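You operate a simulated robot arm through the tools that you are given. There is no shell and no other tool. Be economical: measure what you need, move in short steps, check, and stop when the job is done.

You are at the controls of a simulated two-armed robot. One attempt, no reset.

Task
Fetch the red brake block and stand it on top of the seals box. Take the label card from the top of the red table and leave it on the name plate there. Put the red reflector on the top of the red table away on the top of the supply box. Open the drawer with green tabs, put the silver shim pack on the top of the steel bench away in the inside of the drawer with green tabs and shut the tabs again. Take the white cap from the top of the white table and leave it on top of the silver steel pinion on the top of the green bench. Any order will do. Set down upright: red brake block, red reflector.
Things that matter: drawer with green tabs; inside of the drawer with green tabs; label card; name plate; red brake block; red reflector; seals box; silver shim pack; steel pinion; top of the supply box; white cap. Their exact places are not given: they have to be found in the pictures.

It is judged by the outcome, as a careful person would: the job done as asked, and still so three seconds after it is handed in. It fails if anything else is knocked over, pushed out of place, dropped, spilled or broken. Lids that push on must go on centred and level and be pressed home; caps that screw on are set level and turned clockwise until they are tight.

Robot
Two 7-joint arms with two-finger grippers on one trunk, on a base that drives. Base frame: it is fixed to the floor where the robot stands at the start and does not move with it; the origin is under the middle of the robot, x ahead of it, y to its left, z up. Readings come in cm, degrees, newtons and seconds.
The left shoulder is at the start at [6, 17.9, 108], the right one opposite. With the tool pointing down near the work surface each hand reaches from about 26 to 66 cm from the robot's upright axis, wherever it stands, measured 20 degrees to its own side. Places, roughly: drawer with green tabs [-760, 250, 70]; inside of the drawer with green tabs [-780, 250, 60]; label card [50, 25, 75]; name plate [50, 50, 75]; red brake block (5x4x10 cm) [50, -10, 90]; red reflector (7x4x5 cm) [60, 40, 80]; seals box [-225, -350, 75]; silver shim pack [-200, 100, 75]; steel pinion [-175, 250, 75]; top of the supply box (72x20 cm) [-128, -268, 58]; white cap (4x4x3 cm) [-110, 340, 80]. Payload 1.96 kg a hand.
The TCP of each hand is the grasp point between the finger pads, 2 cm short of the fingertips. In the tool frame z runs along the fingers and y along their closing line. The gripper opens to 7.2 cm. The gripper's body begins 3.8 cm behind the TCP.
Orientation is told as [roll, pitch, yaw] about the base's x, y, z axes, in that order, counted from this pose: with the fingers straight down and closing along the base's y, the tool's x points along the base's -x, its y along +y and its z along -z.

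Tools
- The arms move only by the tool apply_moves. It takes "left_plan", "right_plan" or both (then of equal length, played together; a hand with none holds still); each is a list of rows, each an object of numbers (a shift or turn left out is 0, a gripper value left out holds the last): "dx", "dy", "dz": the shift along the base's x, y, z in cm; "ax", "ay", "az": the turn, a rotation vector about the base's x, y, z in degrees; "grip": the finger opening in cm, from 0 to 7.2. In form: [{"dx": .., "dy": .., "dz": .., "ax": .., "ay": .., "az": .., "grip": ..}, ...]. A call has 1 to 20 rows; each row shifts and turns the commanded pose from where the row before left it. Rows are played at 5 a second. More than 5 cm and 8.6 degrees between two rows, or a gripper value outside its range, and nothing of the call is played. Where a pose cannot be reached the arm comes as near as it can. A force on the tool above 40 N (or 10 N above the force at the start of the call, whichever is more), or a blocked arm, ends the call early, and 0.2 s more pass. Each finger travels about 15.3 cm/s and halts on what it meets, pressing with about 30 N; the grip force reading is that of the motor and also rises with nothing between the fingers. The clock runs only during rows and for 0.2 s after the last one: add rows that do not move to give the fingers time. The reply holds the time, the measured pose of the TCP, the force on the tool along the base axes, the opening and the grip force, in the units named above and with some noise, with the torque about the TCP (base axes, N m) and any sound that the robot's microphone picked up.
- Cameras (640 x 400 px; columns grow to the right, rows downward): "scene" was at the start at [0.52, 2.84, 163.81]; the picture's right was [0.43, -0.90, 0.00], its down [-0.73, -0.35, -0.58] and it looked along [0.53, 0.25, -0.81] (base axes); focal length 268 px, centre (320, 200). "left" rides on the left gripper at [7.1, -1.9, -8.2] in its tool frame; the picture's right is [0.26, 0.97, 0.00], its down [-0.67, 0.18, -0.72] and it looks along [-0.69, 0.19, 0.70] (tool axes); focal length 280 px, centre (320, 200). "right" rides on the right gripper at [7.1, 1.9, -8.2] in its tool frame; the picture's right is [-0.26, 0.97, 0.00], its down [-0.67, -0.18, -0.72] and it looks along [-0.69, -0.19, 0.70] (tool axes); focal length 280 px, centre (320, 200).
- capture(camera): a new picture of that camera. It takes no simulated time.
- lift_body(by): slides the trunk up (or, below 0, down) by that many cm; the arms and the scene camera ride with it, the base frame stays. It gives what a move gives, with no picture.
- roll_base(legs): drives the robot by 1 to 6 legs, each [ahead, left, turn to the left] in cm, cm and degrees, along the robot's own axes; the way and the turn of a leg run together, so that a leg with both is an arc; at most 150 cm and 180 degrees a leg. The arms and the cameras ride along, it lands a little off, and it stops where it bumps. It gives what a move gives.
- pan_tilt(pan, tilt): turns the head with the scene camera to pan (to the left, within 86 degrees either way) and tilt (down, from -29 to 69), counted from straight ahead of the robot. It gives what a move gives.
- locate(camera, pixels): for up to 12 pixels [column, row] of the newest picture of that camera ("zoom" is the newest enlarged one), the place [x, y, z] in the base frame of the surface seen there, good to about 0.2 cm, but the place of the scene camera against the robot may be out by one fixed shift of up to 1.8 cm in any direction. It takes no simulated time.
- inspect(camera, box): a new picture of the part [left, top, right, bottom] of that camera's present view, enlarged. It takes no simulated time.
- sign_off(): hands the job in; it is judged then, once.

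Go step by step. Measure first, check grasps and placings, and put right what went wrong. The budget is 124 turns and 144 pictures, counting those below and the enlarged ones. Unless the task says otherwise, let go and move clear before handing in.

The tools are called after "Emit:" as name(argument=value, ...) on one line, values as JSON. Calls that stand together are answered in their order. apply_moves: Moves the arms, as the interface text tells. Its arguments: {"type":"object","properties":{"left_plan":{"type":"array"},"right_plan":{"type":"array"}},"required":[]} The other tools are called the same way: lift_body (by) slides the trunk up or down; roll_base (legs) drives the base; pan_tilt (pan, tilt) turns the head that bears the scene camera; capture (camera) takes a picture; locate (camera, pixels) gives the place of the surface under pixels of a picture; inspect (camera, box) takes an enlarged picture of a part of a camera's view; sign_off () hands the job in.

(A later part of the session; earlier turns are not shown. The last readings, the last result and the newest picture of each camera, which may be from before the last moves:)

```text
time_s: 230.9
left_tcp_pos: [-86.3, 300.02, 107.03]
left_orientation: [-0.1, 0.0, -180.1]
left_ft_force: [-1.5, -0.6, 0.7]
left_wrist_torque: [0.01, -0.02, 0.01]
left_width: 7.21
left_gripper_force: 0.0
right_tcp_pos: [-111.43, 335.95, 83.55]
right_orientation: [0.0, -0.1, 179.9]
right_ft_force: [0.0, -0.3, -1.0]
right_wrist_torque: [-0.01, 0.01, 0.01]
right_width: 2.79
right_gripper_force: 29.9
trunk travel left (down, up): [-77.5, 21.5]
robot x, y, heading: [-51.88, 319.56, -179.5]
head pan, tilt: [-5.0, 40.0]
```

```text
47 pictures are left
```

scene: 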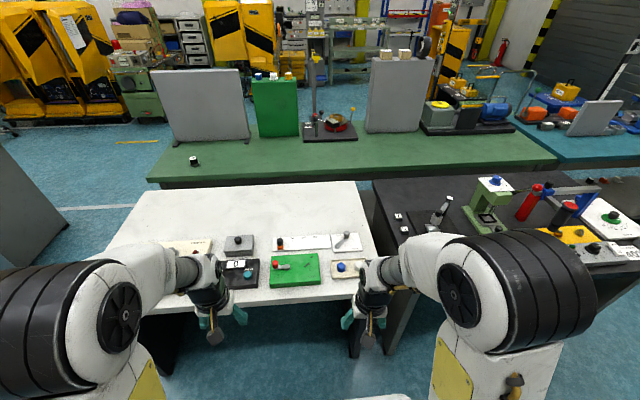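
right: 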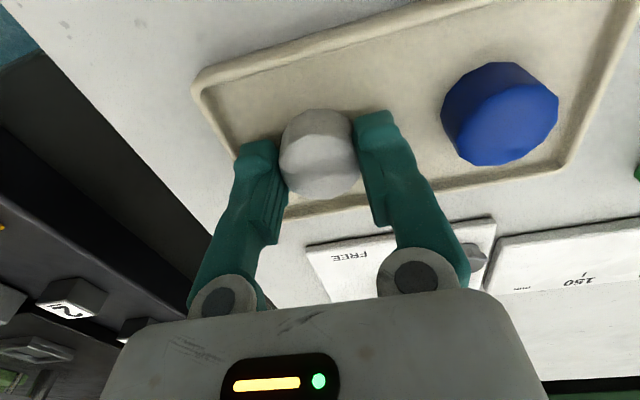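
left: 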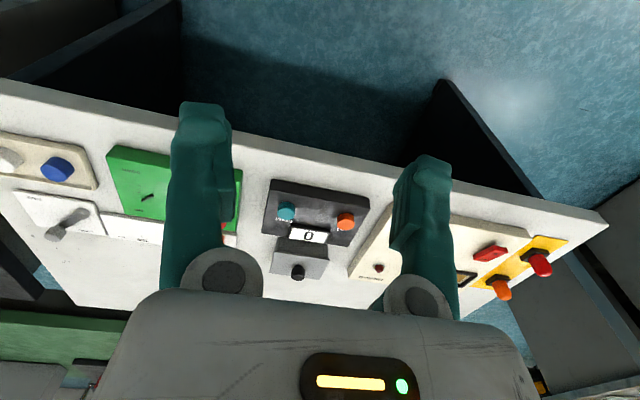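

Cap held. Lift, retract, and drive around to the end of the green bench.

Emit:
apply_moves(right_plan=[{"dz": 2}, {"dz": 4.5}, {"dz": 4.5}, {"dz": 4.5}, {"dx": 4.8}, {"dx": 4.8}, {"dx": 4.8}, {"dx": 4.8}])

Emit:
roll_base(legs=[[-5, 148, 0], [134, 0, 0], [0, 0, -90]])

Emit:
pan_tilt(pan=0, tilt=35)

Emit:
capture(camera="scene")

```text
time_s: 232.7
left_tcp_pos: [-86.17, 299.95, 107.12]
left_orientation: [-0.1, -0.1, -180.0]
left_ft_force: [-0.5, -0.6, 0.2]
left_wrist_torque: [0.0, 0.0, -0.04]
left_width: 7.24
left_gripper_force: 0.2
right_tcp_pos: [-91.8, 335.67, 97.85]
right_orientation: [-0.1, -0.2, 179.9]
right_ft_force: [1.0, 0.1, -0.3]
right_wrist_torque: [0.01, 0.04, 0.06]
right_width: 2.81
right_gripper_force: 30.3
right hand out of reach, approached as far as the arm can: row 4
trunk travel left (down, up): [-77.5, 21.5]
robot x, y, heading: [-51.53, 319.6, -179.7]
head pan, tilt: [-5.0, 40.0]
```

```text
time_s: 249.9
left_tcp_pos: [-196.58, 219.09, 107.01]
left_orientation: [-0.2, -0.1, 84.9]
left_ft_force: [-0.7, -0.4, -0.2]
left_wrist_torque: [-0.02, 0.02, -0.06]
left_width: 7.22
left_gripper_force: 0.1
right_tcp_pos: [-160.63, 221.73, 97.84]
right_orientation: [0.1, -0.1, 84.9]
right_ft_force: [-0.8, 0.0, 0.4]
right_wrist_torque: [0.0, 0.02, 0.01]
right_width: 2.77
right_gripper_force: 29.9
trunk travel left (down, up): [-77.5, 21.5]
robot x, y, heading: [-180.32, 182.52, 85.1]
head pan, tilt: [-5.0, 40.0]
```

```text
time_s: 250.5
left_tcp_pos: [-196.51, 219.19, 107.08]
left_orientation: [-0.2, 0.0, 84.9]
left_ft_force: [0.2, 0.7, -0.3]
left_wrist_torque: [0.0, -0.02, -0.03]
left_width: 7.2
left_gripper_force: 0.1
right_tcp_pos: [-160.61, 221.8, 97.82]
right_orientation: [0.0, -0.1, 84.9]
right_ft_force: [-0.6, 0.1, -0.9]
right_wrist_torque: [0.0, -0.01, -0.04]
right_width: 2.75
right_gripper_force: 30.1
trunk travel left (down, up): [-77.5, 21.5]
robot x, y, heading: [-180.21, 182.81, 85.2]
head pan, tilt: [0.0, 35.0]
```

```text
46 pictures are left
```

scene: 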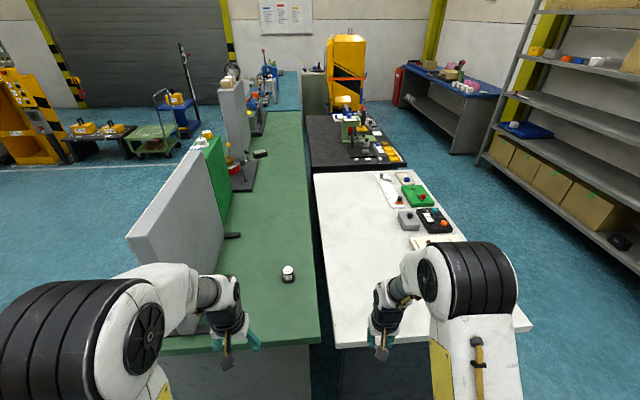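

Pinion visible at (288,274). Zoom around to confirm there's no other pinion, and locate.

Emit:
inspect(camera="scene", box=[210, 130, 330, 300])

Emit:
locate(camera="scene", pixels=[[289, 269], [288, 279], [288, 284], [284, 270], [293, 269], [275, 300], [310, 330], [232, 235]])

Emit:
inspect(camera="scene", box=[270, 255, 310, 295])

```text
2.35 times, centred on (270, 215) of scene
```

zoom: 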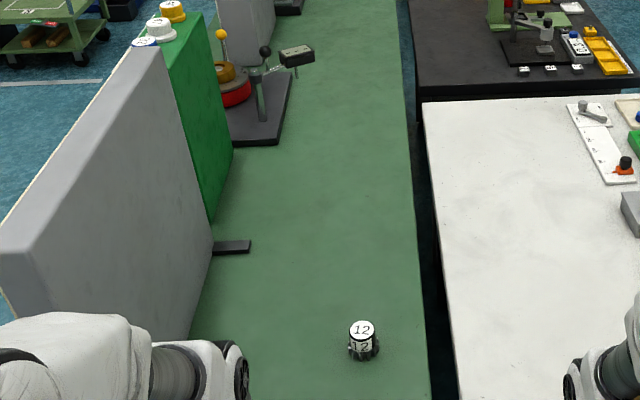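

```text
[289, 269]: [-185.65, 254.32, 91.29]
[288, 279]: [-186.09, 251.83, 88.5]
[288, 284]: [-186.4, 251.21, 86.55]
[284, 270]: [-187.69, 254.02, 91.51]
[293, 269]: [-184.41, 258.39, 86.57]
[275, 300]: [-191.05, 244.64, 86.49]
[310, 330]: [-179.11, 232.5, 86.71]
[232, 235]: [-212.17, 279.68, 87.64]
```

```text
10.00 times, centred on (290, 275) of scene
```

zoom: 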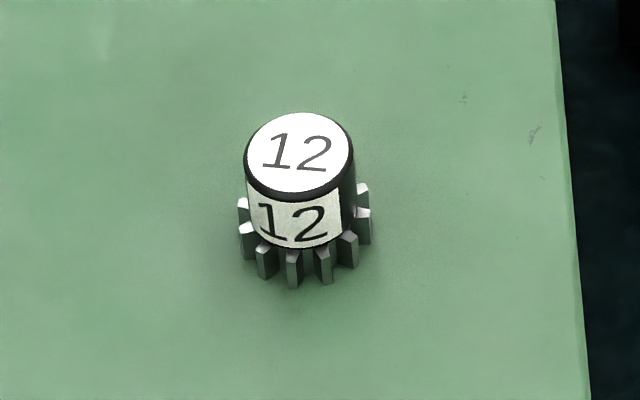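

That's the 12-tooth steel pinion. Retract the left hand a bit, straighten the heading, and move closer/left.

Emit:
apply_moves(left_plan=[{"dy": -4.8}, {"dy": -3}])

Emit:
roll_base(legs=[[0, 0, 4.8], [8, 14, 0]])

Emit:
capture(camera="right")

```text
time_s: 251.1
left_tcp_pos: [-196.53, 213.92, 107.15]
left_orientation: [-0.3, 0.1, 84.9]
left_ft_force: [-1.1, 0.0, -0.3]
left_wrist_torque: [-0.01, 0.01, -0.02]
left_width: 7.22
left_gripper_force: 0.1
left hand out of reach, approached as far as the arm can: row 2
right_tcp_pos: [-160.6, 221.74, 97.77]
right_orientation: [0.0, 0.0, 84.8]
right_ft_force: [1.1, 0.4, 0.0]
right_wrist_torque: [0.0, -0.01, -0.01]
right_width: 2.78
right_gripper_force: 30.0
trunk travel left (down, up): [-77.5, 21.5]
robot x, y, heading: [-180.2, 182.72, 85.1]
head pan, tilt: [0.0, 35.0]
```

```text
time_s: 253.0
left_tcp_pos: [-213.43, 220.08, 107.28]
left_orientation: [-0.2, 0.1, 89.7]
left_ft_force: [0.5, 0.7, -0.3]
left_wrist_torque: [-0.01, -0.01, -0.01]
left_width: 7.19
left_gripper_force: 0.0
right_tcp_pos: [-178.09, 230.98, 97.82]
right_orientation: [0.1, -0.1, 89.6]
right_ft_force: [-0.3, 0.0, 0.3]
right_wrist_torque: [0.01, 0.03, -0.01]
right_width: 2.76
right_gripper_force: 29.8
trunk travel left (down, up): [-77.5, 21.5]
robot x, y, heading: [-194.44, 190.85, 89.8]
head pan, tilt: [0.0, 35.0]
```

```text
43 pictures are left
```

right: 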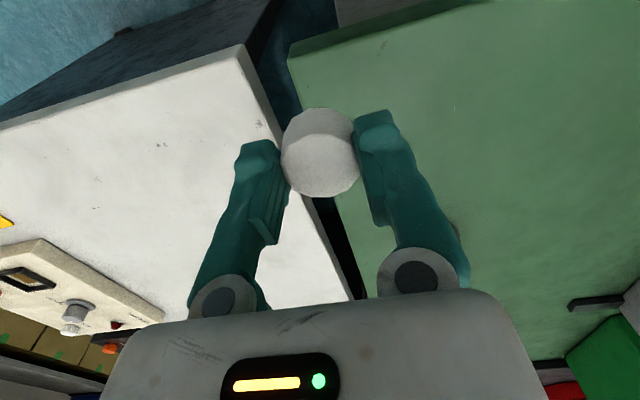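

Emit:
apply_moves(right_plan=[{"dx": -4, "dz": 1.5}, {"dx": -4}, {"dx": -3.5}, {}])

Emit:
capture(camera="right")

```text
time_s: 254.0
left_tcp_pos: [-213.41, 220.17, 107.28]
left_orientation: [-0.2, 0.0, 89.6]
left_ft_force: [-0.3, 0.1, -0.6]
left_wrist_torque: [0.04, 0.01, 0.01]
left_width: 7.21
left_gripper_force: 0.0
right_tcp_pos: [-189.68, 231.2, 99.24]
right_orientation: [0.1, -0.1, 89.5]
right_ft_force: [0.5, 0.1, -0.6]
right_wrist_torque: [0.0, 0.02, -0.02]
right_width: 2.76
right_gripper_force: 30.1
trunk travel left (down, up): [-77.5, 21.5]
robot x, y, heading: [-194.68, 190.88, 89.7]
head pan, tilt: [0.0, 35.0]
```

```text
42 pictures are left
```

right: 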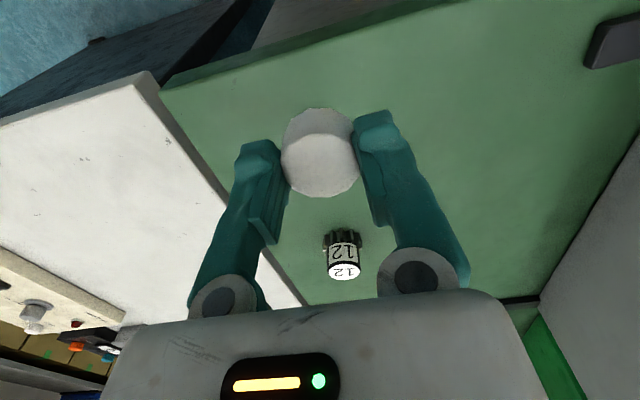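

Emit:
inspect(camera="right", box=[270, 100, 390, 290])

Emit:
locate(camera="right", pixels=[[345, 271], [330, 271], [360, 271], [345, 265], [345, 277], [345, 250], [342, 236], [320, 165], [290, 155], [350, 165], [320, 125]])

```text
2.11 times, centred on (330, 195) of right
```

zoom: 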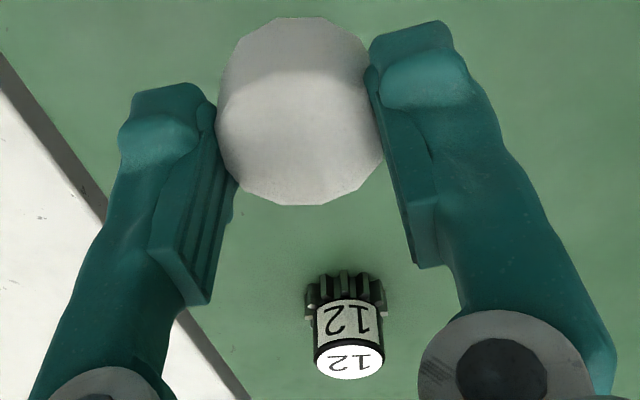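

```text
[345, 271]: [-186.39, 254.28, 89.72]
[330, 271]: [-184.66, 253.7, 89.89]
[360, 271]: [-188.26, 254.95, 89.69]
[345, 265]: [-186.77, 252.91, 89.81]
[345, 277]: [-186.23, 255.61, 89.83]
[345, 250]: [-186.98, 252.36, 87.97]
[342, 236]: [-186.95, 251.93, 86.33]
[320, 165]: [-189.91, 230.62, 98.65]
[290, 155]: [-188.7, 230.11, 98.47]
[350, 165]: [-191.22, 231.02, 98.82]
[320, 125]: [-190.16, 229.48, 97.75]
```

Pinion top centre ≈(-186.5,254.3,89.8). Lower to z 95.5 and advance.

Emit:
apply_moves(right_plan=[{"dz": -3.7, "dx": 1}, {"dx": 1.2, "dy": 4.6}, {"dx": 1, "dy": 4.6}, {"dy": 4.8}, {"dy": 4.8}, {"dy": 4.2}, {}, {}])

Emit:
capture(camera="right")

Emit:
inspect(camera="scene", box=[270, 200, 390, 300])

```text
time_s: 255.8
left_tcp_pos: [-213.45, 220.29, 107.19]
left_orientation: [-0.2, 0.1, 89.7]
left_ft_force: [-0.6, 1.1, 0.9]
left_wrist_torque: [-0.01, 0.0, -0.01]
left_width: 7.2
left_gripper_force: 0.0
right_tcp_pos: [-186.63, 249.85, 95.9]
right_orientation: [0.0, -0.1, 89.6]
right_ft_force: [-0.6, -0.5, 0.0]
right_wrist_torque: [-0.01, 0.0, 0.0]
right_width: 2.78
right_gripper_force: 30.0
right hand out of reach, approached as far as the arm can: row 6
trunk travel left (down, up): [-77.5, 21.5]
robot x, y, heading: [-194.43, 190.65, 89.9]
head pan, tilt: [0.0, 35.0]
```

```text
40 pictures are left
```

right: 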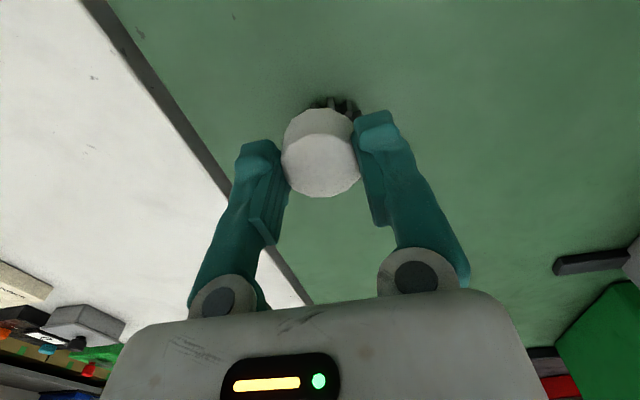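

```text
4.00 times, centred on (330, 250) of scene
```

zoom: 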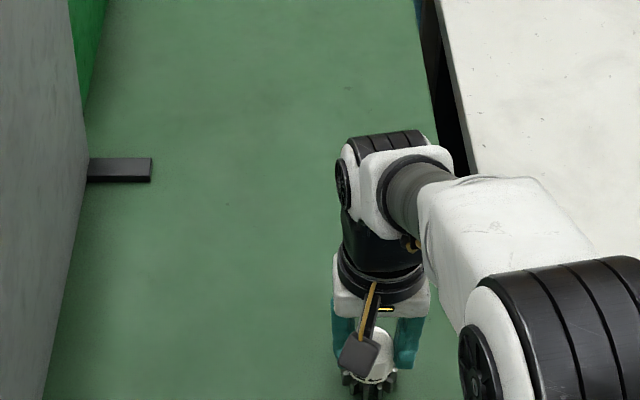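

Reach-limited 4.5 cm short; raise the trunk 10 cm and lower the hand again.

Emit:
lift_body(by=10)

Emit:
apply_moves(right_plan=[{"dz": -4.8}, {"dz": -4.8}, {"dz": -0.4, "dy": 2.4}, {"dy": 2.1, "dx": 0.2}, {}, {}])

Emit:
capture(camera="right")

```text
time_s: 257.2
left_tcp_pos: [-213.57, 220.21, 117.19]
left_orientation: [-0.2, 0.1, 89.7]
left_ft_force: [0.2, -0.5, -0.6]
left_wrist_torque: [-0.02, 0.01, -0.01]
left_width: 7.21
left_gripper_force: 0.1
right_tcp_pos: [-186.51, 249.8, 106.1]
right_orientation: [-0.1, -0.1, 89.6]
right_ft_force: [0.2, 0.2, -0.1]
right_wrist_torque: [-0.03, -0.05, -0.02]
right_width: 2.78
right_gripper_force: 30.4
trunk travel left (down, up): [-87.5, 11.5]
robot x, y, heading: [-194.78, 190.65, 89.8]
head pan, tilt: [0.0, 35.0]
```

```text
time_s: 258.6
left_tcp_pos: [-213.48, 220.16, 117.15]
left_orientation: [-0.2, 0.2, 89.7]
left_ft_force: [-0.7, 0.5, 0.0]
left_wrist_torque: [-0.02, 0.04, -0.02]
left_width: 7.21
left_gripper_force: 0.0
right_tcp_pos: [-186.46, 250.25, 96.29]
right_orientation: [0.0, -0.2, 89.6]
right_ft_force: [0.3, -0.9, -1.1]
right_wrist_torque: [0.0, 0.0, 0.0]
right_width: 2.76
right_gripper_force: 29.6
right hand out of reach, approached as far as the arm can: row 3, 4
trunk travel left (down, up): [-87.5, 11.5]
robot x, y, heading: [-194.41, 190.59, 89.8]
head pan, tilt: [0.0, 35.0]
```

```text
38 pictures are left
```

right: 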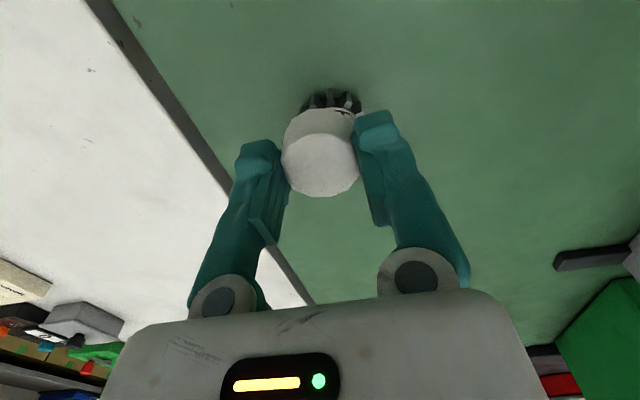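

Still short; drive the base 4 cm ahead (cap is ~3.5 cm above the pinion).

Emit:
roll_base(legs=[[4.2, 0, 0]])

Emit:
capture(camera="right")

Emit:
inspect(camera="scene", box=[290, 230, 390, 310])

```text
time_s: 259.5
left_tcp_pos: [-213.58, 223.98, 117.31]
left_orientation: [-0.1, -0.2, 89.6]
left_ft_force: [-0.3, 0.4, 0.8]
left_wrist_torque: [0.07, -0.01, -0.03]
left_width: 7.21
left_gripper_force: 0.1
right_tcp_pos: [-186.42, 254.26, 96.55]
right_orientation: [-0.1, -0.5, 89.5]
right_ft_force: [0.3, -1.7, -0.3]
right_wrist_torque: [0.01, 0.02, -0.02]
right_width: 2.76
right_gripper_force: 30.2
trunk travel left (down, up): [-87.5, 11.5]
robot x, y, heading: [-194.57, 195.35, 89.9]
head pan, tilt: [0.0, 35.0]
```

```text
37 pictures are left
```

right: 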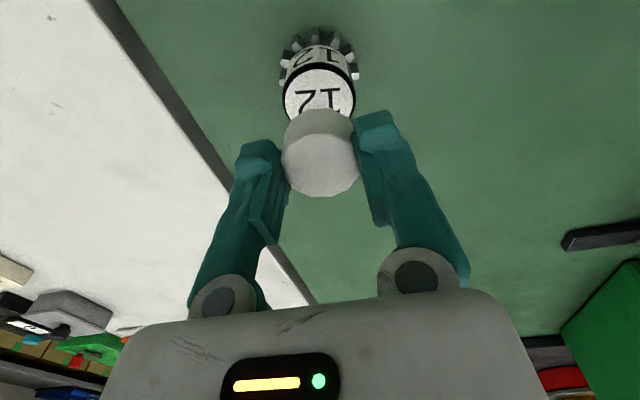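

```text
5.00 times, centred on (340, 270) of scene
```

zoom: 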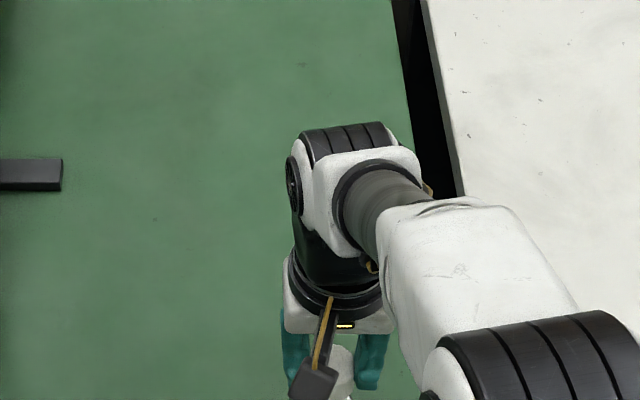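

Emit:
locate(camera="right", pixels=[[288, 95], [353, 98], [320, 72], [320, 95], [320, 102], [320, 165], [288, 155], [354, 158], [320, 125], [318, 192]])

```text
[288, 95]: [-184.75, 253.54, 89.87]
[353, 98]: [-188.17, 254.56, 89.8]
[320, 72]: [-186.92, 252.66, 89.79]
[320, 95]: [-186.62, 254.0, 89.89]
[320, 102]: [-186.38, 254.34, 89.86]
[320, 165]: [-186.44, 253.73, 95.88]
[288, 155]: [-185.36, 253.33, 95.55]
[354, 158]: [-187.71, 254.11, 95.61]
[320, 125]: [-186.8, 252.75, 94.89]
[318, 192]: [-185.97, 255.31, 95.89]
```

Centred within 0.3 cm. Shift +0.25 y and lower to contact.

Emit:
apply_moves(right_plan=[{"dy": 0.2, "dz": -1}, {"dz": -1.2}, {"dz": -0.8}, {"dz": -0.3}, {}])

Emit:
capture(camera="right")

```text
time_s: 260.7
left_tcp_pos: [-213.56, 224.38, 117.18]
left_orientation: [-0.3, 0.1, 89.6]
left_ft_force: [-0.7, 0.6, 0.6]
left_wrist_torque: [-0.02, 0.0, 0.01]
left_width: 7.18
left_gripper_force: 0.1
right_tcp_pos: [-186.44, 254.43, 94.16]
right_orientation: [0.2, -0.3, 89.5]
right_ft_force: [0.6, 0.1, -0.1]
right_wrist_torque: [0.03, -0.01, 0.01]
right_width: 2.79
right_gripper_force: 29.7
right hand out of reach, approached as far as the arm can: row 2
trunk travel left (down, up): [-87.5, 11.5]
robot x, y, heading: [-194.73, 194.85, 89.8]
head pan, tilt: [0.0, 35.0]
```

```text
35 pictures are left
```

right: 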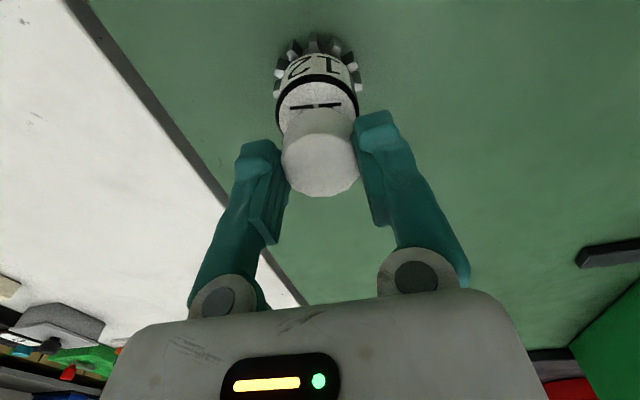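

Continue down in small steps until contact.

Emit:
apply_moves(right_plan=[{"dz": -0.5}, {"dz": -0.3}, {"dz": -0.2}, {"dz": -0.2}, {}])

Emit:
capture(camera="right")

Emit:
locate(camera="right", pixels=[[320, 90], [285, 100], [355, 100], [318, 192], [320, 125], [320, 165]])

```text
time_s: 261.9
left_tcp_pos: [-213.41, 224.33, 117.05]
left_orientation: [-0.2, 0.2, 89.6]
left_ft_force: [0.0, -0.5, 0.5]
left_wrist_torque: [0.01, -0.01, 0.02]
left_width: 7.2
left_gripper_force: 0.1
right_tcp_pos: [-186.28, 254.31, 93.14]
right_orientation: [0.2, -0.2, 89.5]
right_ft_force: [-0.6, 0.8, -0.3]
right_wrist_torque: [-0.01, 0.02, 0.0]
right_width: 2.71
right_gripper_force: 30.1
right hand out of reach, approached as far as the arm can: row 3
trunk travel left (down, up): [-87.5, 11.5]
robot x, y, heading: [-194.66, 194.96, 89.8]
head pan, tilt: [0.0, 35.0]
```

```text
34 pictures are left
```

right: 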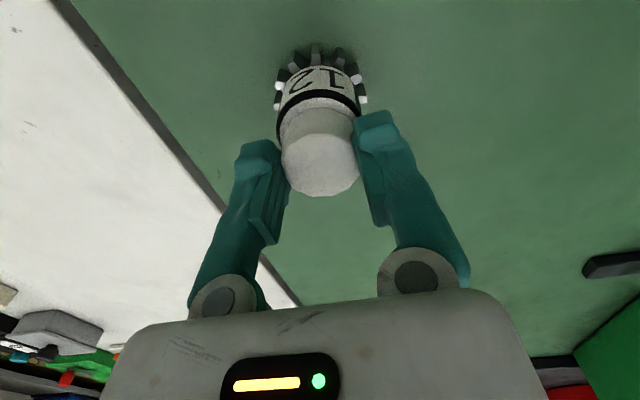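

```text
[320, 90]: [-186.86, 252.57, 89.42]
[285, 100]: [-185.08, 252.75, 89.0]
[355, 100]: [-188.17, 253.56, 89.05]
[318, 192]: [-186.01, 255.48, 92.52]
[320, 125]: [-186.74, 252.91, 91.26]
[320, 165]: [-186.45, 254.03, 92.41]
```

Emit:
apply_moves(right_plan=[{"dz": -0.15}, {"dz": -0.15}, {"dz": -0.1}, {}])

```text
time_s: 262.9
left_tcp_pos: [-213.49, 224.36, 117.28]
left_orientation: [-0.3, 0.0, 89.6]
left_ft_force: [-0.1, 0.6, 0.0]
left_wrist_torque: [-0.02, 0.01, -0.01]
left_width: 7.22
left_gripper_force: 0.1
right_tcp_pos: [-186.42, 254.22, 92.75]
right_orientation: [0.1, -0.5, 89.6]
right_ft_force: [-0.8, 1.8, 7.6]
right_wrist_torque: [0.0, 0.04, -0.01]
right_width: 2.75
right_gripper_force: 29.9
trunk travel left (down, up): [-87.5, 11.5]
robot x, y, heading: [-194.6, 195.2, 89.9]
head pan, tilt: [0.0, 35.0]
```

Contact (7.6 N). Release gently and rise.

Emit:
apply_moves(right_plan=[{"grip": 3.6}, {"grip": 4.4}, {}, {"dz": 1.5}, {"dz": 3}, {"dy": -4}, {"dy": -4}, {}])

Emit:
capture(camera="right")

```text
time_s: 264.7
left_tcp_pos: [-213.55, 224.37, 117.23]
left_orientation: [-0.1, 0.0, 89.6]
left_ft_force: [-0.1, 0.7, -0.2]
left_wrist_torque: [-0.03, -0.01, -0.01]
left_width: 7.23
left_gripper_force: 0.1
right_tcp_pos: [-186.47, 246.37, 97.24]
right_orientation: [0.1, -0.2, 89.5]
right_ft_force: [0.2, 0.0, -0.7]
right_wrist_torque: [0.01, -0.01, -0.01]
right_width: 4.44
right_gripper_force: 0.1
trunk travel left (down, up): [-87.5, 11.5]
robot x, y, heading: [-194.28, 195.06, 89.8]
head pan, tilt: [0.0, 35.0]
```

```text
33 pictures are left
```

right: 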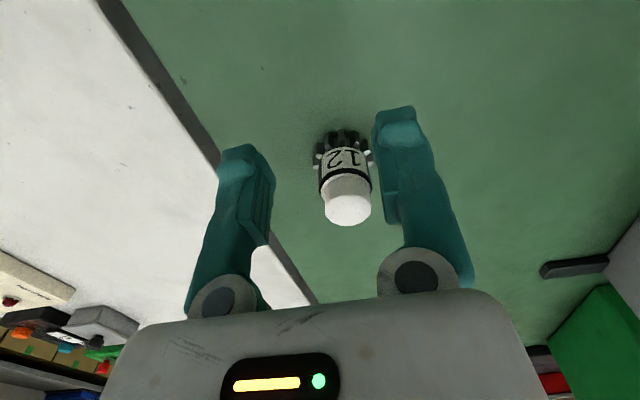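

Cap sits centred on the pinion. Retract, back off, turn left and look for the steel bench.

Emit:
apply_moves(right_plan=[{"dz": 3, "grip": 7.2}, {"dy": -4.8, "dx": 2}, {"dy": -4.8, "dx": 2}, {"dy": -4.8, "dx": 2}, {"dz": 3, "dx": 2}])

Emit:
roll_base(legs=[[-28, 0, 0], [0, 0, 90]])

Emit:
pan_tilt(pan=55, tilt=30)

Emit:
capture(camera="scene")

```text
refused: row 2 steps farther than a row can; nothing moved
```

```text
time_s: 270.5
left_tcp_pos: [-224.09, 147.08, 117.25]
left_orientation: [-0.1, 0.2, 179.6]
left_ft_force: [-0.6, 0.0, 0.7]
left_wrist_torque: [0.01, -0.05, 0.02]
left_width: 7.22
left_gripper_force: 0.0
right_tcp_pos: [-245.93, 174.08, 97.2]
right_orientation: [0.1, -0.2, 179.7]
right_ft_force: [0.0, 0.4, 0.0]
right_wrist_torque: [0.01, 0.01, 0.03]
right_width: 4.39
right_gripper_force: 0.0
trunk travel left (down, up): [-87.5, 11.5]
robot x, y, heading: [-194.64, 165.96, 180.0]
head pan, tilt: [0.0, 35.0]
```

```text
time_s: 271.7
left_tcp_pos: [-224.18, 146.99, 117.21]
left_orientation: [-0.2, 0.0, 179.6]
left_ft_force: [-0.4, -0.5, 0.2]
left_wrist_torque: [0.0, -0.01, -0.04]
left_width: 7.21
left_gripper_force: 0.0
right_tcp_pos: [-245.98, 174.1, 97.26]
right_orientation: [0.0, -0.2, 179.5]
right_ft_force: [0.7, 0.0, -0.8]
right_wrist_torque: [0.0, 0.0, 0.0]
right_width: 4.41
right_gripper_force: 0.1
trunk travel left (down, up): [-87.5, 11.5]
robot x, y, heading: [-194.54, 165.56, 179.9]
head pan, tilt: [55.0, 30.0]
```

```text
32 pictures are left
```

scene: 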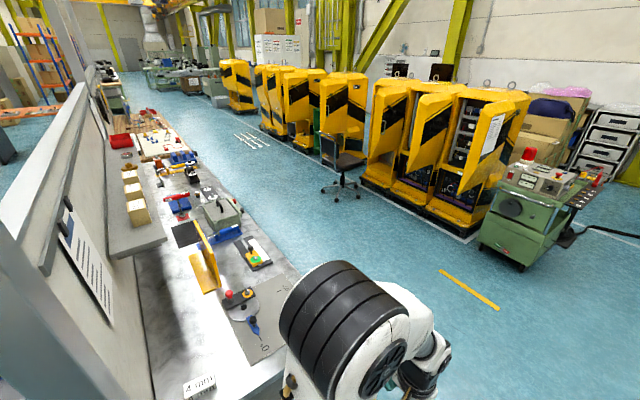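

The steel bench lies behind the wall (bottom-left); zoom on it.

Emit:
inspect(camera="scene", box=[120, 180, 320, 400])

Emit:
locate(camera="scene", pixels=[[200, 388], [240, 310], [205, 272], [255, 250], [285, 350], [180, 205], [225, 210], [210, 188], [190, 235], [250, 325], [290, 290]])

```text
1.82 times, centred on (220, 290) of scene
```

zoom: 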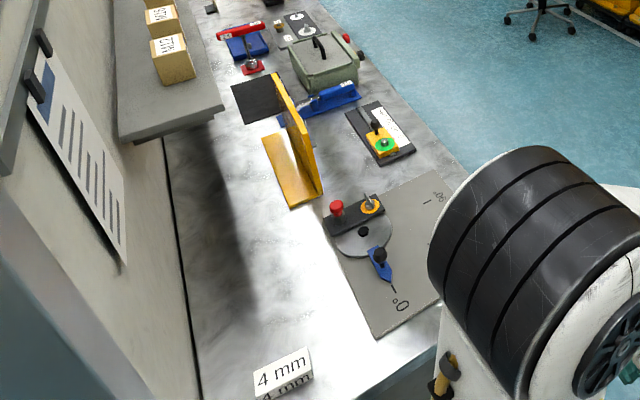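

```text
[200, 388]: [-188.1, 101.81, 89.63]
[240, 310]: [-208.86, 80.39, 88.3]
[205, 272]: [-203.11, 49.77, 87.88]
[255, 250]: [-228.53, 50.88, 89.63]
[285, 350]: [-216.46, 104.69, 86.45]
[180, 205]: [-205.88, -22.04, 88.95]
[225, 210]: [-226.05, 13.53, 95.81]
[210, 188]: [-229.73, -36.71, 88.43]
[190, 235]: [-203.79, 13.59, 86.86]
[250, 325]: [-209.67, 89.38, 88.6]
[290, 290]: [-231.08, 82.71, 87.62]
```

The "4 mm" metal block at ≈(-188,102) looks like the shim pack. Retract the right hand and turn to face the bench end.

Emit:
apply_moves(right_plan=[{"dx": 4.5, "grip": 7.2}, {"dx": 4.5}, {"dx": 4.5}, {"dz": 4}])

Emit:
roll_base(legs=[[0, 0, 90], [5, 0, 0]])

Emit:
pan_tilt(pan=0, tilt=55)

Emit:
capture(camera="scene")

```text
time_s: 272.7
left_tcp_pos: [-224.08, 147.1, 117.15]
left_orientation: [-0.3, 0.0, 179.6]
left_ft_force: [0.5, 0.3, 0.6]
left_wrist_torque: [0.0, -0.03, -0.02]
left_width: 7.22
left_gripper_force: 0.1
right_tcp_pos: [-232.17, 174.2, 101.4]
right_orientation: [0.1, -0.2, 179.5]
right_ft_force: [-0.7, 0.7, 0.0]
right_wrist_torque: [-0.02, -0.01, -0.04]
right_width: 7.19
right_gripper_force: 0.1
trunk travel left (down, up): [-87.5, 11.5]
robot x, y, heading: [-194.52, 165.95, 180.0]
head pan, tilt: [55.0, 30.0]
```

```text
time_s: 277.4
left_tcp_pos: [-177.22, 131.35, 117.24]
left_orientation: [-0.3, -0.2, -92.9]
left_ft_force: [-0.5, 1.4, 0.5]
left_wrist_torque: [-0.04, 0.0, 0.0]
left_width: 7.22
left_gripper_force: 0.1
right_tcp_pos: [-204.65, 124.3, 101.56]
right_orientation: [0.1, -0.2, -93.0]
right_ft_force: [0.3, -0.4, -0.4]
right_wrist_torque: [-0.05, 0.02, -0.01]
right_width: 7.18
right_gripper_force: 0.0
trunk travel left (down, up): [-87.5, 11.5]
robot x, y, heading: [-194.78, 161.22, -92.6]
head pan, tilt: [55.0, 30.0]
```

```text
time_s: 278.6
left_tcp_pos: [-177.32, 130.73, 117.04]
left_orientation: [-0.1, 0.1, -92.9]
left_ft_force: [-0.7, -0.8, 0.3]
left_wrist_torque: [-0.02, 0.02, -0.04]
left_width: 7.2
left_gripper_force: 0.0
right_tcp_pos: [-204.64, 123.82, 101.33]
right_orientation: [0.0, 0.0, -93.1]
right_ft_force: [0.9, -0.3, 0.3]
right_wrist_torque: [0.01, 0.01, 0.0]
right_width: 7.19
right_gripper_force: 0.1
trunk travel left (down, up): [-87.5, 11.5]
robot x, y, heading: [-194.92, 161.31, -92.4]
head pan, tilt: [0.0, 55.0]
```

```text
30 pictures are left
```

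scene: 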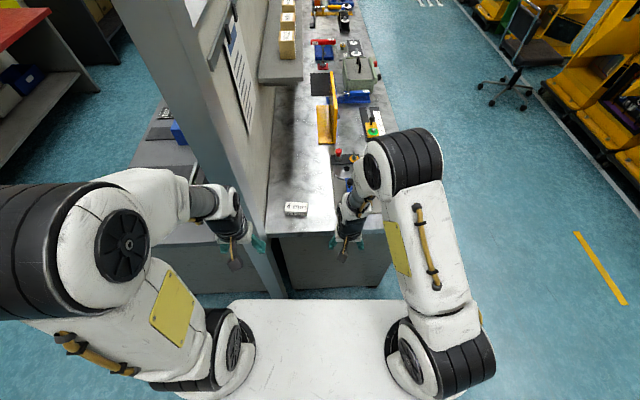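

Shim pack at (297,209). Bring the right hand in front of it and measure.

Emit:
apply_moves(right_plan=[{"dx": 4.8}, {"dx": 4.8}, {"dx": 4.8}, {"dz": -4}, {}])

Emit:
capture(camera="right")

```text
time_s: 279.8
left_tcp_pos: [-177.24, 130.95, 117.19]
left_orientation: [-0.2, 0.1, -92.9]
left_ft_force: [0.3, -0.2, -0.3]
left_wrist_torque: [-0.01, -0.03, -0.01]
left_width: 7.17
left_gripper_force: 0.2
right_tcp_pos: [-190.22, 123.85, 97.32]
right_orientation: [0.1, -0.2, -93.1]
right_ft_force: [0.0, 0.7, 0.7]
right_wrist_torque: [-0.03, 0.01, -0.02]
right_width: 7.21
right_gripper_force: 0.1
trunk travel left (down, up): [-87.5, 11.5]
robot x, y, heading: [-194.52, 161.38, -92.7]
head pan, tilt: [0.0, 55.0]
```

```text
29 pictures are left
```

right: 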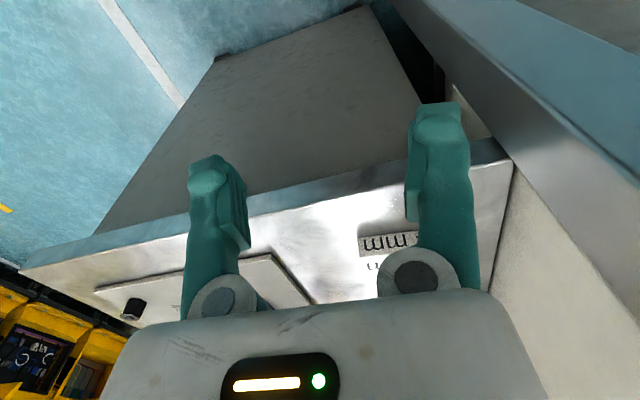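

Emit:
apply_moves(right_plan=[{"dy": -4.5}, {"dy": -3.5, "dx": 2}, {"dx": 2}, {}])

Emit:
inspect(camera="right", box=[220, 120, 460, 280])

```text
time_s: 280.8
left_tcp_pos: [-177.18, 130.76, 117.27]
left_orientation: [-0.3, 0.2, -93.0]
left_ft_force: [0.0, 0.7, 0.2]
left_wrist_torque: [0.0, 0.02, 0.03]
left_width: 7.22
left_gripper_force: 0.1
right_tcp_pos: [-186.38, 115.89, 97.33]
right_orientation: [0.1, -0.1, -92.9]
right_ft_force: [-0.4, 0.4, -0.1]
right_wrist_torque: [-0.04, 0.03, 0.01]
right_width: 7.19
right_gripper_force: 0.0
trunk travel left (down, up): [-87.5, 11.5]
robot x, y, heading: [-194.93, 161.34, -92.7]
head pan, tilt: [0.0, 55.0]
```

```text
2.50 times, centred on (340, 200) of right
```

zoom: 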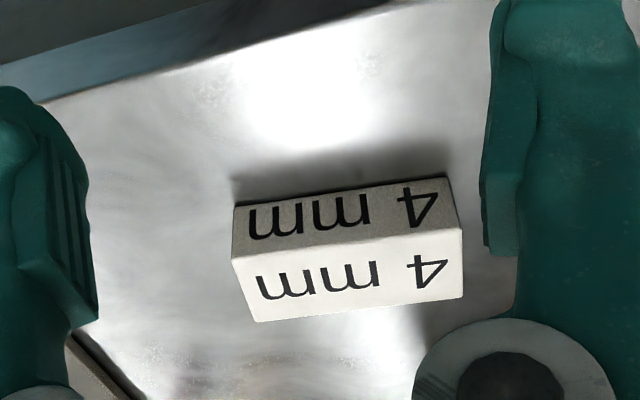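

Emit:
locate(camera="zoom", pixels=[[236, 258], [460, 235], [258, 318], [461, 292], [350, 278], [236, 210], [445, 180], [340, 150]])

```text
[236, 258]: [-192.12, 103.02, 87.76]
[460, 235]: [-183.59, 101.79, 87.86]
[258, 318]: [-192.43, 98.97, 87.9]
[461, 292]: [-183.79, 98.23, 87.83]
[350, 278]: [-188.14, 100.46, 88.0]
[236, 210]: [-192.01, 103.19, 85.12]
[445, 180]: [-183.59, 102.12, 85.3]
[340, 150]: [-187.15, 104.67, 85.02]
```

Shim pack: 8.5×3.8×3 cm, centre (-188.0,100.5), long axis at -8°. Drive 6 cm closer, and rotate the right hand +85° to grip across.

Emit:
roll_base(legs=[[7, 0, 0]])

Emit:
apply_moves(right_plan=[{"az": 8.5}, {"az": 8.5}, {"az": 8.5}, {"az": 8.5}, {"az": 8.5}, {"az": 8.5}, {"az": 8.5}, {"az": 8.5}, {"az": 8.5}, {"az": 8.4}, {}])

```text
time_s: 281.8
left_tcp_pos: [-177.66, 123.96, 117.22]
left_orientation: [-0.2, 0.0, -93.1]
left_ft_force: [0.0, -0.8, 0.0]
left_wrist_torque: [-0.02, -0.01, -0.01]
left_width: 7.18
left_gripper_force: 0.1
right_tcp_pos: [-186.69, 109.11, 97.35]
right_orientation: [0.0, -0.2, -93.0]
right_ft_force: [0.4, 0.3, -0.1]
right_wrist_torque: [-0.01, -0.02, -0.01]
right_width: 7.2
right_gripper_force: 0.0
trunk travel left (down, up): [-87.5, 11.5]
robot x, y, heading: [-195.52, 154.02, -92.9]
head pan, tilt: [0.0, 55.0]
```

```text
time_s: 284.2
left_tcp_pos: [-177.54, 123.8, 117.07]
left_orientation: [-0.2, 0.1, -93.0]
left_ft_force: [-0.1, 0.1, -0.3]
left_wrist_torque: [-0.03, 0.02, 0.0]
left_width: 7.21
left_gripper_force: 0.1
right_tcp_pos: [-186.79, 108.82, 97.28]
right_orientation: [0.0, -0.1, -8.0]
right_ft_force: [0.1, -1.2, 1.1]
right_wrist_torque: [0.02, -0.02, -0.03]
right_width: 7.17
right_gripper_force: 0.0
trunk travel left (down, up): [-87.5, 11.5]
robot x, y, heading: [-194.91, 154.36, -93.0]
head pan, tilt: [0.0, 55.0]
```

Emit:
apply_moves(right_plan=[{"dx": -1.2, "dy": -4.2}, {"dy": -4.1}, {"dz": -4}, {"dz": -1.5}, {}])

Emit:
capture(camera="right")

```text
time_s: 285.4
left_tcp_pos: [-177.57, 123.74, 117.18]
left_orientation: [-0.2, 0.1, -93.0]
left_ft_force: [0.3, 0.3, 0.3]
left_wrist_torque: [0.0, -0.02, -0.01]
left_width: 7.21
left_gripper_force: 0.1
right_tcp_pos: [-188.16, 101.25, 91.77]
right_orientation: [-0.1, -0.2, -8.1]
right_ft_force: [0.0, 0.7, 0.3]
right_wrist_torque: [0.02, 0.0, -0.01]
right_width: 7.2
right_gripper_force: 0.1
right hand out of reach, approached as far as the arm can: row 3, 4
trunk travel left (down, up): [-87.5, 11.5]
robot x, y, heading: [-194.87, 153.99, -92.5]
head pan, tilt: [0.0, 55.0]
```

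```text
27 pictures are left
```

right: 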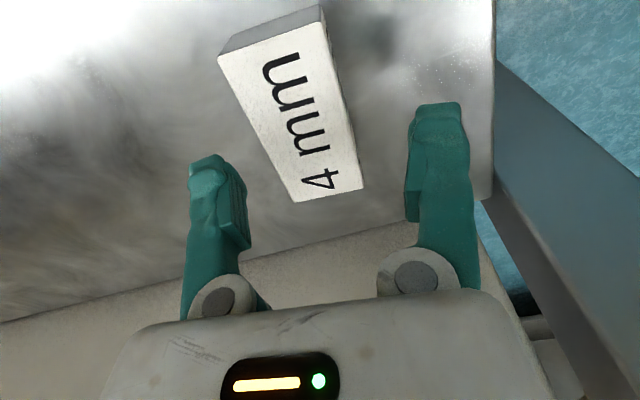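

Emit:
apply_moves(right_plan=[{"dz": -2.2}, {"dy": -0.6, "dx": 0.1}, {"dz": -2.1}, {}, {"grip": 3}, {}, {}])

Emit:
capture(camera="right")

```text
time_s: 287.0
left_tcp_pos: [-177.55, 123.8, 117.22]
left_orientation: [-0.2, 0.1, -93.1]
left_ft_force: [-0.2, 0.7, -0.1]
left_wrist_torque: [0.01, 0.0, 0.01]
left_width: 7.2
left_gripper_force: 0.1
right_tcp_pos: [-188.85, 101.58, 90.12]
right_orientation: [-0.1, -0.2, -8.1]
right_ft_force: [0.5, 1.0, -0.5]
right_wrist_torque: [-0.04, 0.01, -0.04]
right_width: 2.97
right_gripper_force: 0.0
right hand out of reach, approached as far as the arm can: row 1, 2, 3
trunk travel left (down, up): [-87.5, 11.5]
robot x, y, heading: [-195.24, 154.49, -92.8]
head pan, tilt: [0.0, 55.0]
```

```text
26 pictures are left
```

right: 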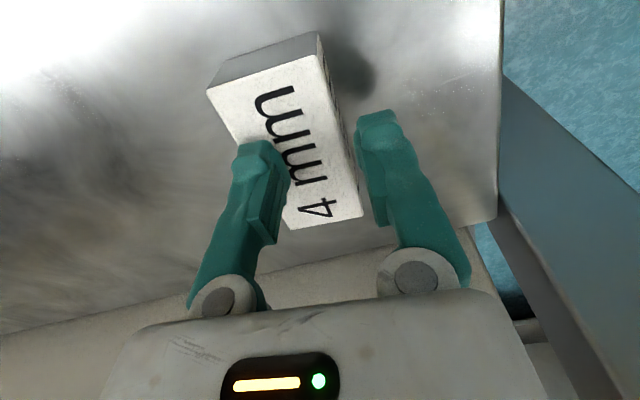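

The trunk is too high for this reach. Raise the hand, lower the trunk 15 cm, then retry.

Emit:
apply_moves(right_plan=[{"dz": 4, "grip": 7.2}, {"dz": 4.5}, {"dz": 4.5}, {}])

Emit:
lift_body(by=-14)

Emit:
apply_moves(right_plan=[{"dx": 0.5, "dy": -0.6}, {}])

```text
time_s: 288.0
left_tcp_pos: [-177.62, 123.86, 117.19]
left_orientation: [-0.2, 0.2, -93.0]
left_ft_force: [-0.3, 0.4, 0.4]
left_wrist_torque: [-0.03, 0.0, 0.01]
left_width: 7.21
left_gripper_force: 0.0
right_tcp_pos: [-188.51, 102.08, 103.28]
right_orientation: [0.2, -0.2, -8.1]
right_ft_force: [-0.1, -0.3, 0.3]
right_wrist_torque: [0.04, -0.03, 0.0]
right_width: 7.19
right_gripper_force: 0.1
trunk travel left (down, up): [-87.5, 11.5]
robot x, y, heading: [-194.98, 154.44, -92.6]
head pan, tilt: [0.0, 55.0]
```

```text
time_s: 289.7
left_tcp_pos: [-177.58, 123.85, 103.25]
left_orientation: [-0.3, -0.1, -93.0]
left_ft_force: [0.0, 0.2, -0.4]
left_wrist_torque: [0.04, -0.02, 0.04]
left_width: 7.17
left_gripper_force: 0.0
right_tcp_pos: [-188.58, 102.07, 89.64]
right_orientation: [-0.3, -0.2, -8.1]
right_ft_force: [-2.2, 0.0, 19.4]
right_wrist_torque: [-0.68, 0.18, -0.04]
right_width: 7.19
right_gripper_force: 0.0
trunk travel left (down, up): [-73.5, 25.5]
robot x, y, heading: [-195.03, 154.01, -92.6]
head pan, tilt: [0.0, 55.0]
```

```text
time_s: 290.3
left_tcp_pos: [-177.74, 124.07, 103.31]
left_orientation: [-0.1, 0.0, -93.1]
left_ft_force: [-0.6, 0.5, -0.1]
left_wrist_torque: [-0.01, 0.01, -0.01]
left_width: 7.2
left_gripper_force: 0.1
right_tcp_pos: [-188.3, 101.45, 89.42]
right_orientation: [-0.3, -0.2, -8.2]
right_ft_force: [-9.5, -1.3, 24.3]
right_wrist_torque: [-0.97, 0.34, -0.43]
right_width: 7.19
right_gripper_force: 0.0
trunk travel left (down, up): [-73.5, 25.5]
robot x, y, heading: [-194.87, 153.87, -92.7]
head pan, tilt: [0.0, 55.0]
```

The far finger touches the block's edge. Lift 1.5, shift, and look.

Emit:
apply_moves(right_plan=[{"dz": 1}, {"dz": 1}, {"dy": -0.9}, {}])

Emit:
capture(camera="right")

Emit:
locate(camera="right", pixels=[[300, 100], [240, 100], [320, 90], [345, 180], [290, 180], [320, 180], [215, 75], [318, 45]])

```text
time_s: 291.3
left_tcp_pos: [-177.54, 123.9, 103.24]
left_orientation: [-0.1, 0.2, -93.0]
left_ft_force: [0.3, 0.3, -0.6]
left_wrist_torque: [0.01, 0.01, -0.02]
left_width: 7.2
left_gripper_force: 0.1
right_tcp_pos: [-188.13, 101.31, 91.31]
right_orientation: [0.1, -0.1, -8.1]
right_ft_force: [-0.5, -0.1, 0.7]
right_wrist_torque: [-0.01, 0.02, -0.03]
right_width: 7.18
right_gripper_force: 0.0
right hand out of reach, approached as far as the arm can: row 3
trunk travel left (down, up): [-73.5, 25.5]
robot x, y, heading: [-195.43, 154.23, -92.4]
head pan, tilt: [0.0, 55.0]
```

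```text
25 pictures are left
```

right: 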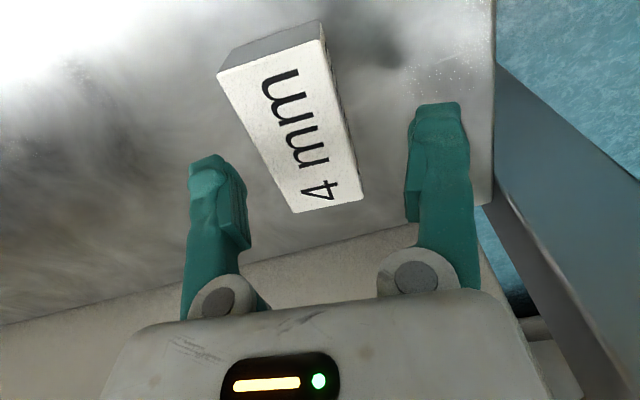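

```text
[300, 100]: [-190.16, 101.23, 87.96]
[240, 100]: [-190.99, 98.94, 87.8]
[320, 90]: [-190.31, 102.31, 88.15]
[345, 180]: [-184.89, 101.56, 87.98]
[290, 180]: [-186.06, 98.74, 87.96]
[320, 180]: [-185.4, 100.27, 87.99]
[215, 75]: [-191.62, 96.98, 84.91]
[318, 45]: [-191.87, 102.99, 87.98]
```

Reach-limited by orientation; drive the base 3 cm closer and readjust.

Emit:
roll_base(legs=[[4, 0, 0]])

```text
time_s: 292.2
left_tcp_pos: [-177.73, 122.64, 103.11]
left_orientation: [-0.3, 1.2, -92.6]
left_ft_force: [-1.5, 20.0, 5.7]
left_wrist_torque: [-2.11, -0.3, 0.21]
left_width: 7.23
left_gripper_force: 0.0
right_tcp_pos: [-188.24, 99.43, 91.52]
right_orientation: [-0.1, -0.2, -8.0]
right_ft_force: [0.8, 0.0, -0.2]
right_wrist_torque: [0.04, -0.01, 0.02]
right_width: 7.21
right_gripper_force: 0.0
trunk travel left (down, up): [-73.5, 25.5]
robot x, y, heading: [-195.19, 151.62, -92.4]
head pan, tilt: [0.0, 55.0]
stopped in leg 1: the force on the tool passed its limit at 123 N (the readings are from after the stop); the commanded pose is now the measured one
```

The left hand bumped the wall post; pull it back, then set the right hand on the block.

Emit:
apply_moves(left_plan=[{"dy": 2}, {"dy": 2, "dx": 2}, {"dz": 3}, {}, {}, {}], right_plan=[{"dy": 0.6}, {"dy": 0.55}, {}, {"dz": -1}, {}, {}])

Emit:
capture(camera="scene")

```text
time_s: 293.6
left_tcp_pos: [-175.23, 122.6, 106.53]
left_orientation: [-0.4, 0.8, -92.5]
left_ft_force: [11.0, 22.9, 6.1]
left_wrist_torque: [-2.39, 0.94, 0.83]
left_width: 7.19
left_gripper_force: 0.0
left hand out of reach, approached as far as the arm can: row 1, 2
right_tcp_pos: [-187.97, 100.29, 90.56]
right_orientation: [-0.2, 0.0, -8.1]
right_ft_force: [-0.2, 0.3, 0.0]
right_wrist_torque: [0.0, 0.02, 0.0]
right_width: 7.21
right_gripper_force: 0.1
trunk travel left (down, up): [-73.5, 25.5]
robot x, y, heading: [-194.95, 151.74, -92.6]
head pan, tilt: [0.0, 55.0]
```

```text
24 pictures are left
```

scene: 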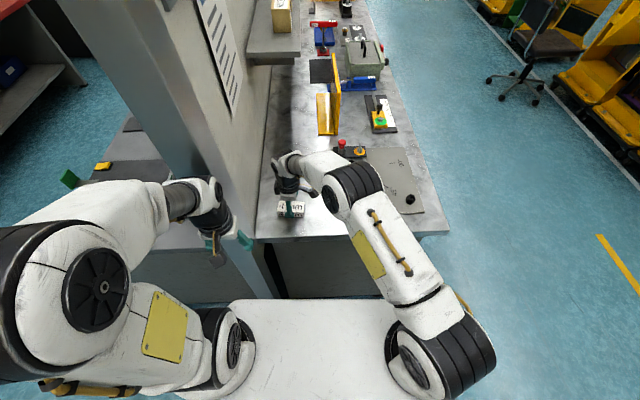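

Right hand is aligned (y 100.3). Grasp now, then back the base away from the post.

Emit:
apply_moves(right_plan=[{"dy": 0.2, "dz": -1}, {"dz": -1.2}, {"dz": -0.9}, {}, {"grip": 3}, {}, {}])

```text
time_s: 295.2
left_tcp_pos: [-175.48, 122.61, 106.53]
left_orientation: [-0.4, 0.9, -92.6]
left_ft_force: [9.9, 20.2, 5.5]
left_wrist_torque: [-2.16, 0.81, 0.76]
left_width: 7.19
left_gripper_force: 0.0
right_tcp_pos: [-188.18, 100.55, 87.39]
right_orientation: [-0.3, 0.0, -8.0]
right_ft_force: [-1.6, 0.0, 2.9]
right_wrist_torque: [-0.04, 0.03, 0.11]
right_width: 4.44
right_gripper_force: 30.1
trunk travel left (down, up): [-73.5, 25.5]
robot x, y, heading: [-194.79, 151.58, -92.6]
head pan, tilt: [0.0, 55.0]
```

Gripped at 4.44. Lift 8 cm, then back the base off 25 cm.

Emit:
apply_moves(right_plan=[{"dz": 1.5}, {"dz": 3.5}, {"dz": 4}, {}])

Emit:
roll_base(legs=[[-12, 0, 0]])

Emit:
capture(camera="right")

```text
time_s: 296.2
left_tcp_pos: [-175.35, 122.5, 106.43]
left_orientation: [-0.4, 1.0, -92.6]
left_ft_force: [7.8, 23.1, 5.3]
left_wrist_torque: [-2.33, 0.66, 0.68]
left_width: 7.19
left_gripper_force: 0.1
right_tcp_pos: [-187.88, 100.51, 95.7]
right_orientation: [-0.2, -0.2, -8.0]
right_ft_force: [0.0, 0.6, -3.0]
right_wrist_torque: [-0.03, 0.04, 0.02]
right_width: 4.44
right_gripper_force: 29.9
right hand out of reach, approached as far as the arm can: row 3
trunk travel left (down, up): [-73.5, 25.5]
robot x, y, heading: [-195.25, 151.71, -92.7]
head pan, tilt: [0.0, 55.0]
```

```text
time_s: 297.4
left_tcp_pos: [-174.88, 134.35, 106.35]
left_orientation: [-0.3, 1.2, -92.8]
left_ft_force: [0.5, 0.5, -1.0]
left_wrist_torque: [-0.02, 0.02, 0.0]
left_width: 7.21
left_gripper_force: 0.1
right_tcp_pos: [-187.7, 112.45, 95.56]
right_orientation: [0.1, -0.1, -8.3]
right_ft_force: [-0.3, 1.0, -2.5]
right_wrist_torque: [0.02, 0.03, 0.01]
right_width: 4.44
right_gripper_force: 30.1
trunk travel left (down, up): [-73.5, 25.5]
robot x, y, heading: [-194.96, 163.84, -92.7]
head pan, tilt: [0.0, 55.0]
```

```text
23 pictures are left
```

right: 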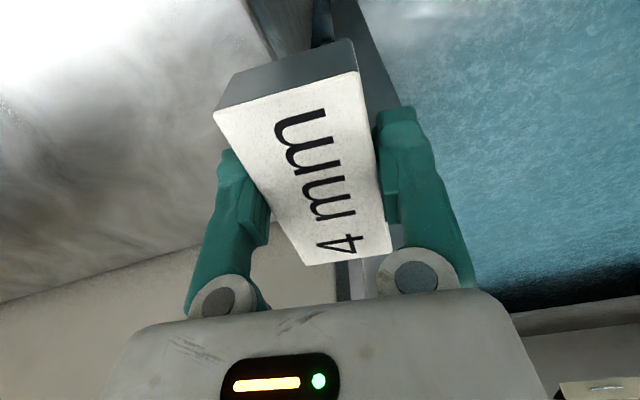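

Shim pack held. Turn toward -x and look for the way to the drawer.

Emit:
roll_base(legs=[[0, 0, -87.3], [100, 0, 0]])

Emit:
pan_tilt(pan=-10, tilt=14)

Emit:
capture(camera="scene")

```text
time_s: 306.1
left_tcp_pos: [-318.57, 138.96, 106.43]
left_orientation: [-0.2, 1.2, -177.5]
left_ft_force: [-0.6, 0.2, -0.1]
left_wrist_torque: [-0.01, 0.03, -0.05]
left_width: 7.2
left_gripper_force: 0.1
right_tcp_pos: [-341.58, 149.65, 95.45]
right_orientation: [0.0, -0.1, -93.1]
right_ft_force: [0.2, 0.6, -3.0]
right_wrist_torque: [0.0, 0.02, 0.01]
right_width: 4.4
right_gripper_force: 30.2
trunk travel left (down, up): [-73.5, 25.5]
robot x, y, heading: [-290.84, 161.28, -177.4]
head pan, tilt: [0.0, 55.0]
```

```text
time_s: 307.2
left_tcp_pos: [-318.59, 139.04, 106.42]
left_orientation: [-0.3, 1.1, -177.6]
left_ft_force: [-0.2, -0.8, 0.0]
left_wrist_torque: [-0.01, 0.01, 0.01]
left_width: 7.18
left_gripper_force: 0.1
right_tcp_pos: [-341.58, 149.68, 95.49]
right_orientation: [0.1, -0.1, -93.0]
right_ft_force: [0.5, -0.1, -3.3]
right_wrist_torque: [0.02, -0.01, 0.0]
right_width: 4.42
right_gripper_force: 29.9
trunk travel left (down, up): [-73.5, 25.5]
robot x, y, heading: [-291.0, 161.52, -177.4]
head pan, tilt: [-10.0, 14.0]
```

```text
22 pictures are left
```

scene: 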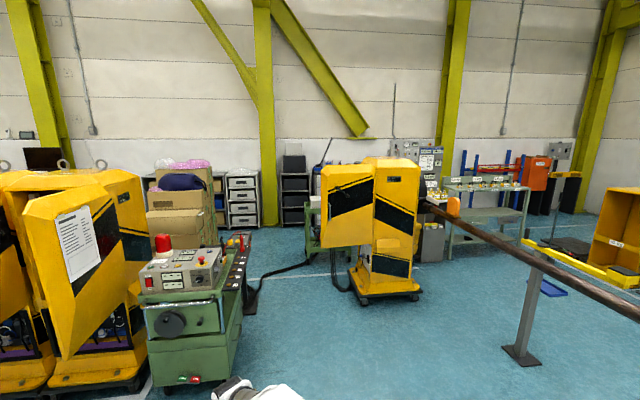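

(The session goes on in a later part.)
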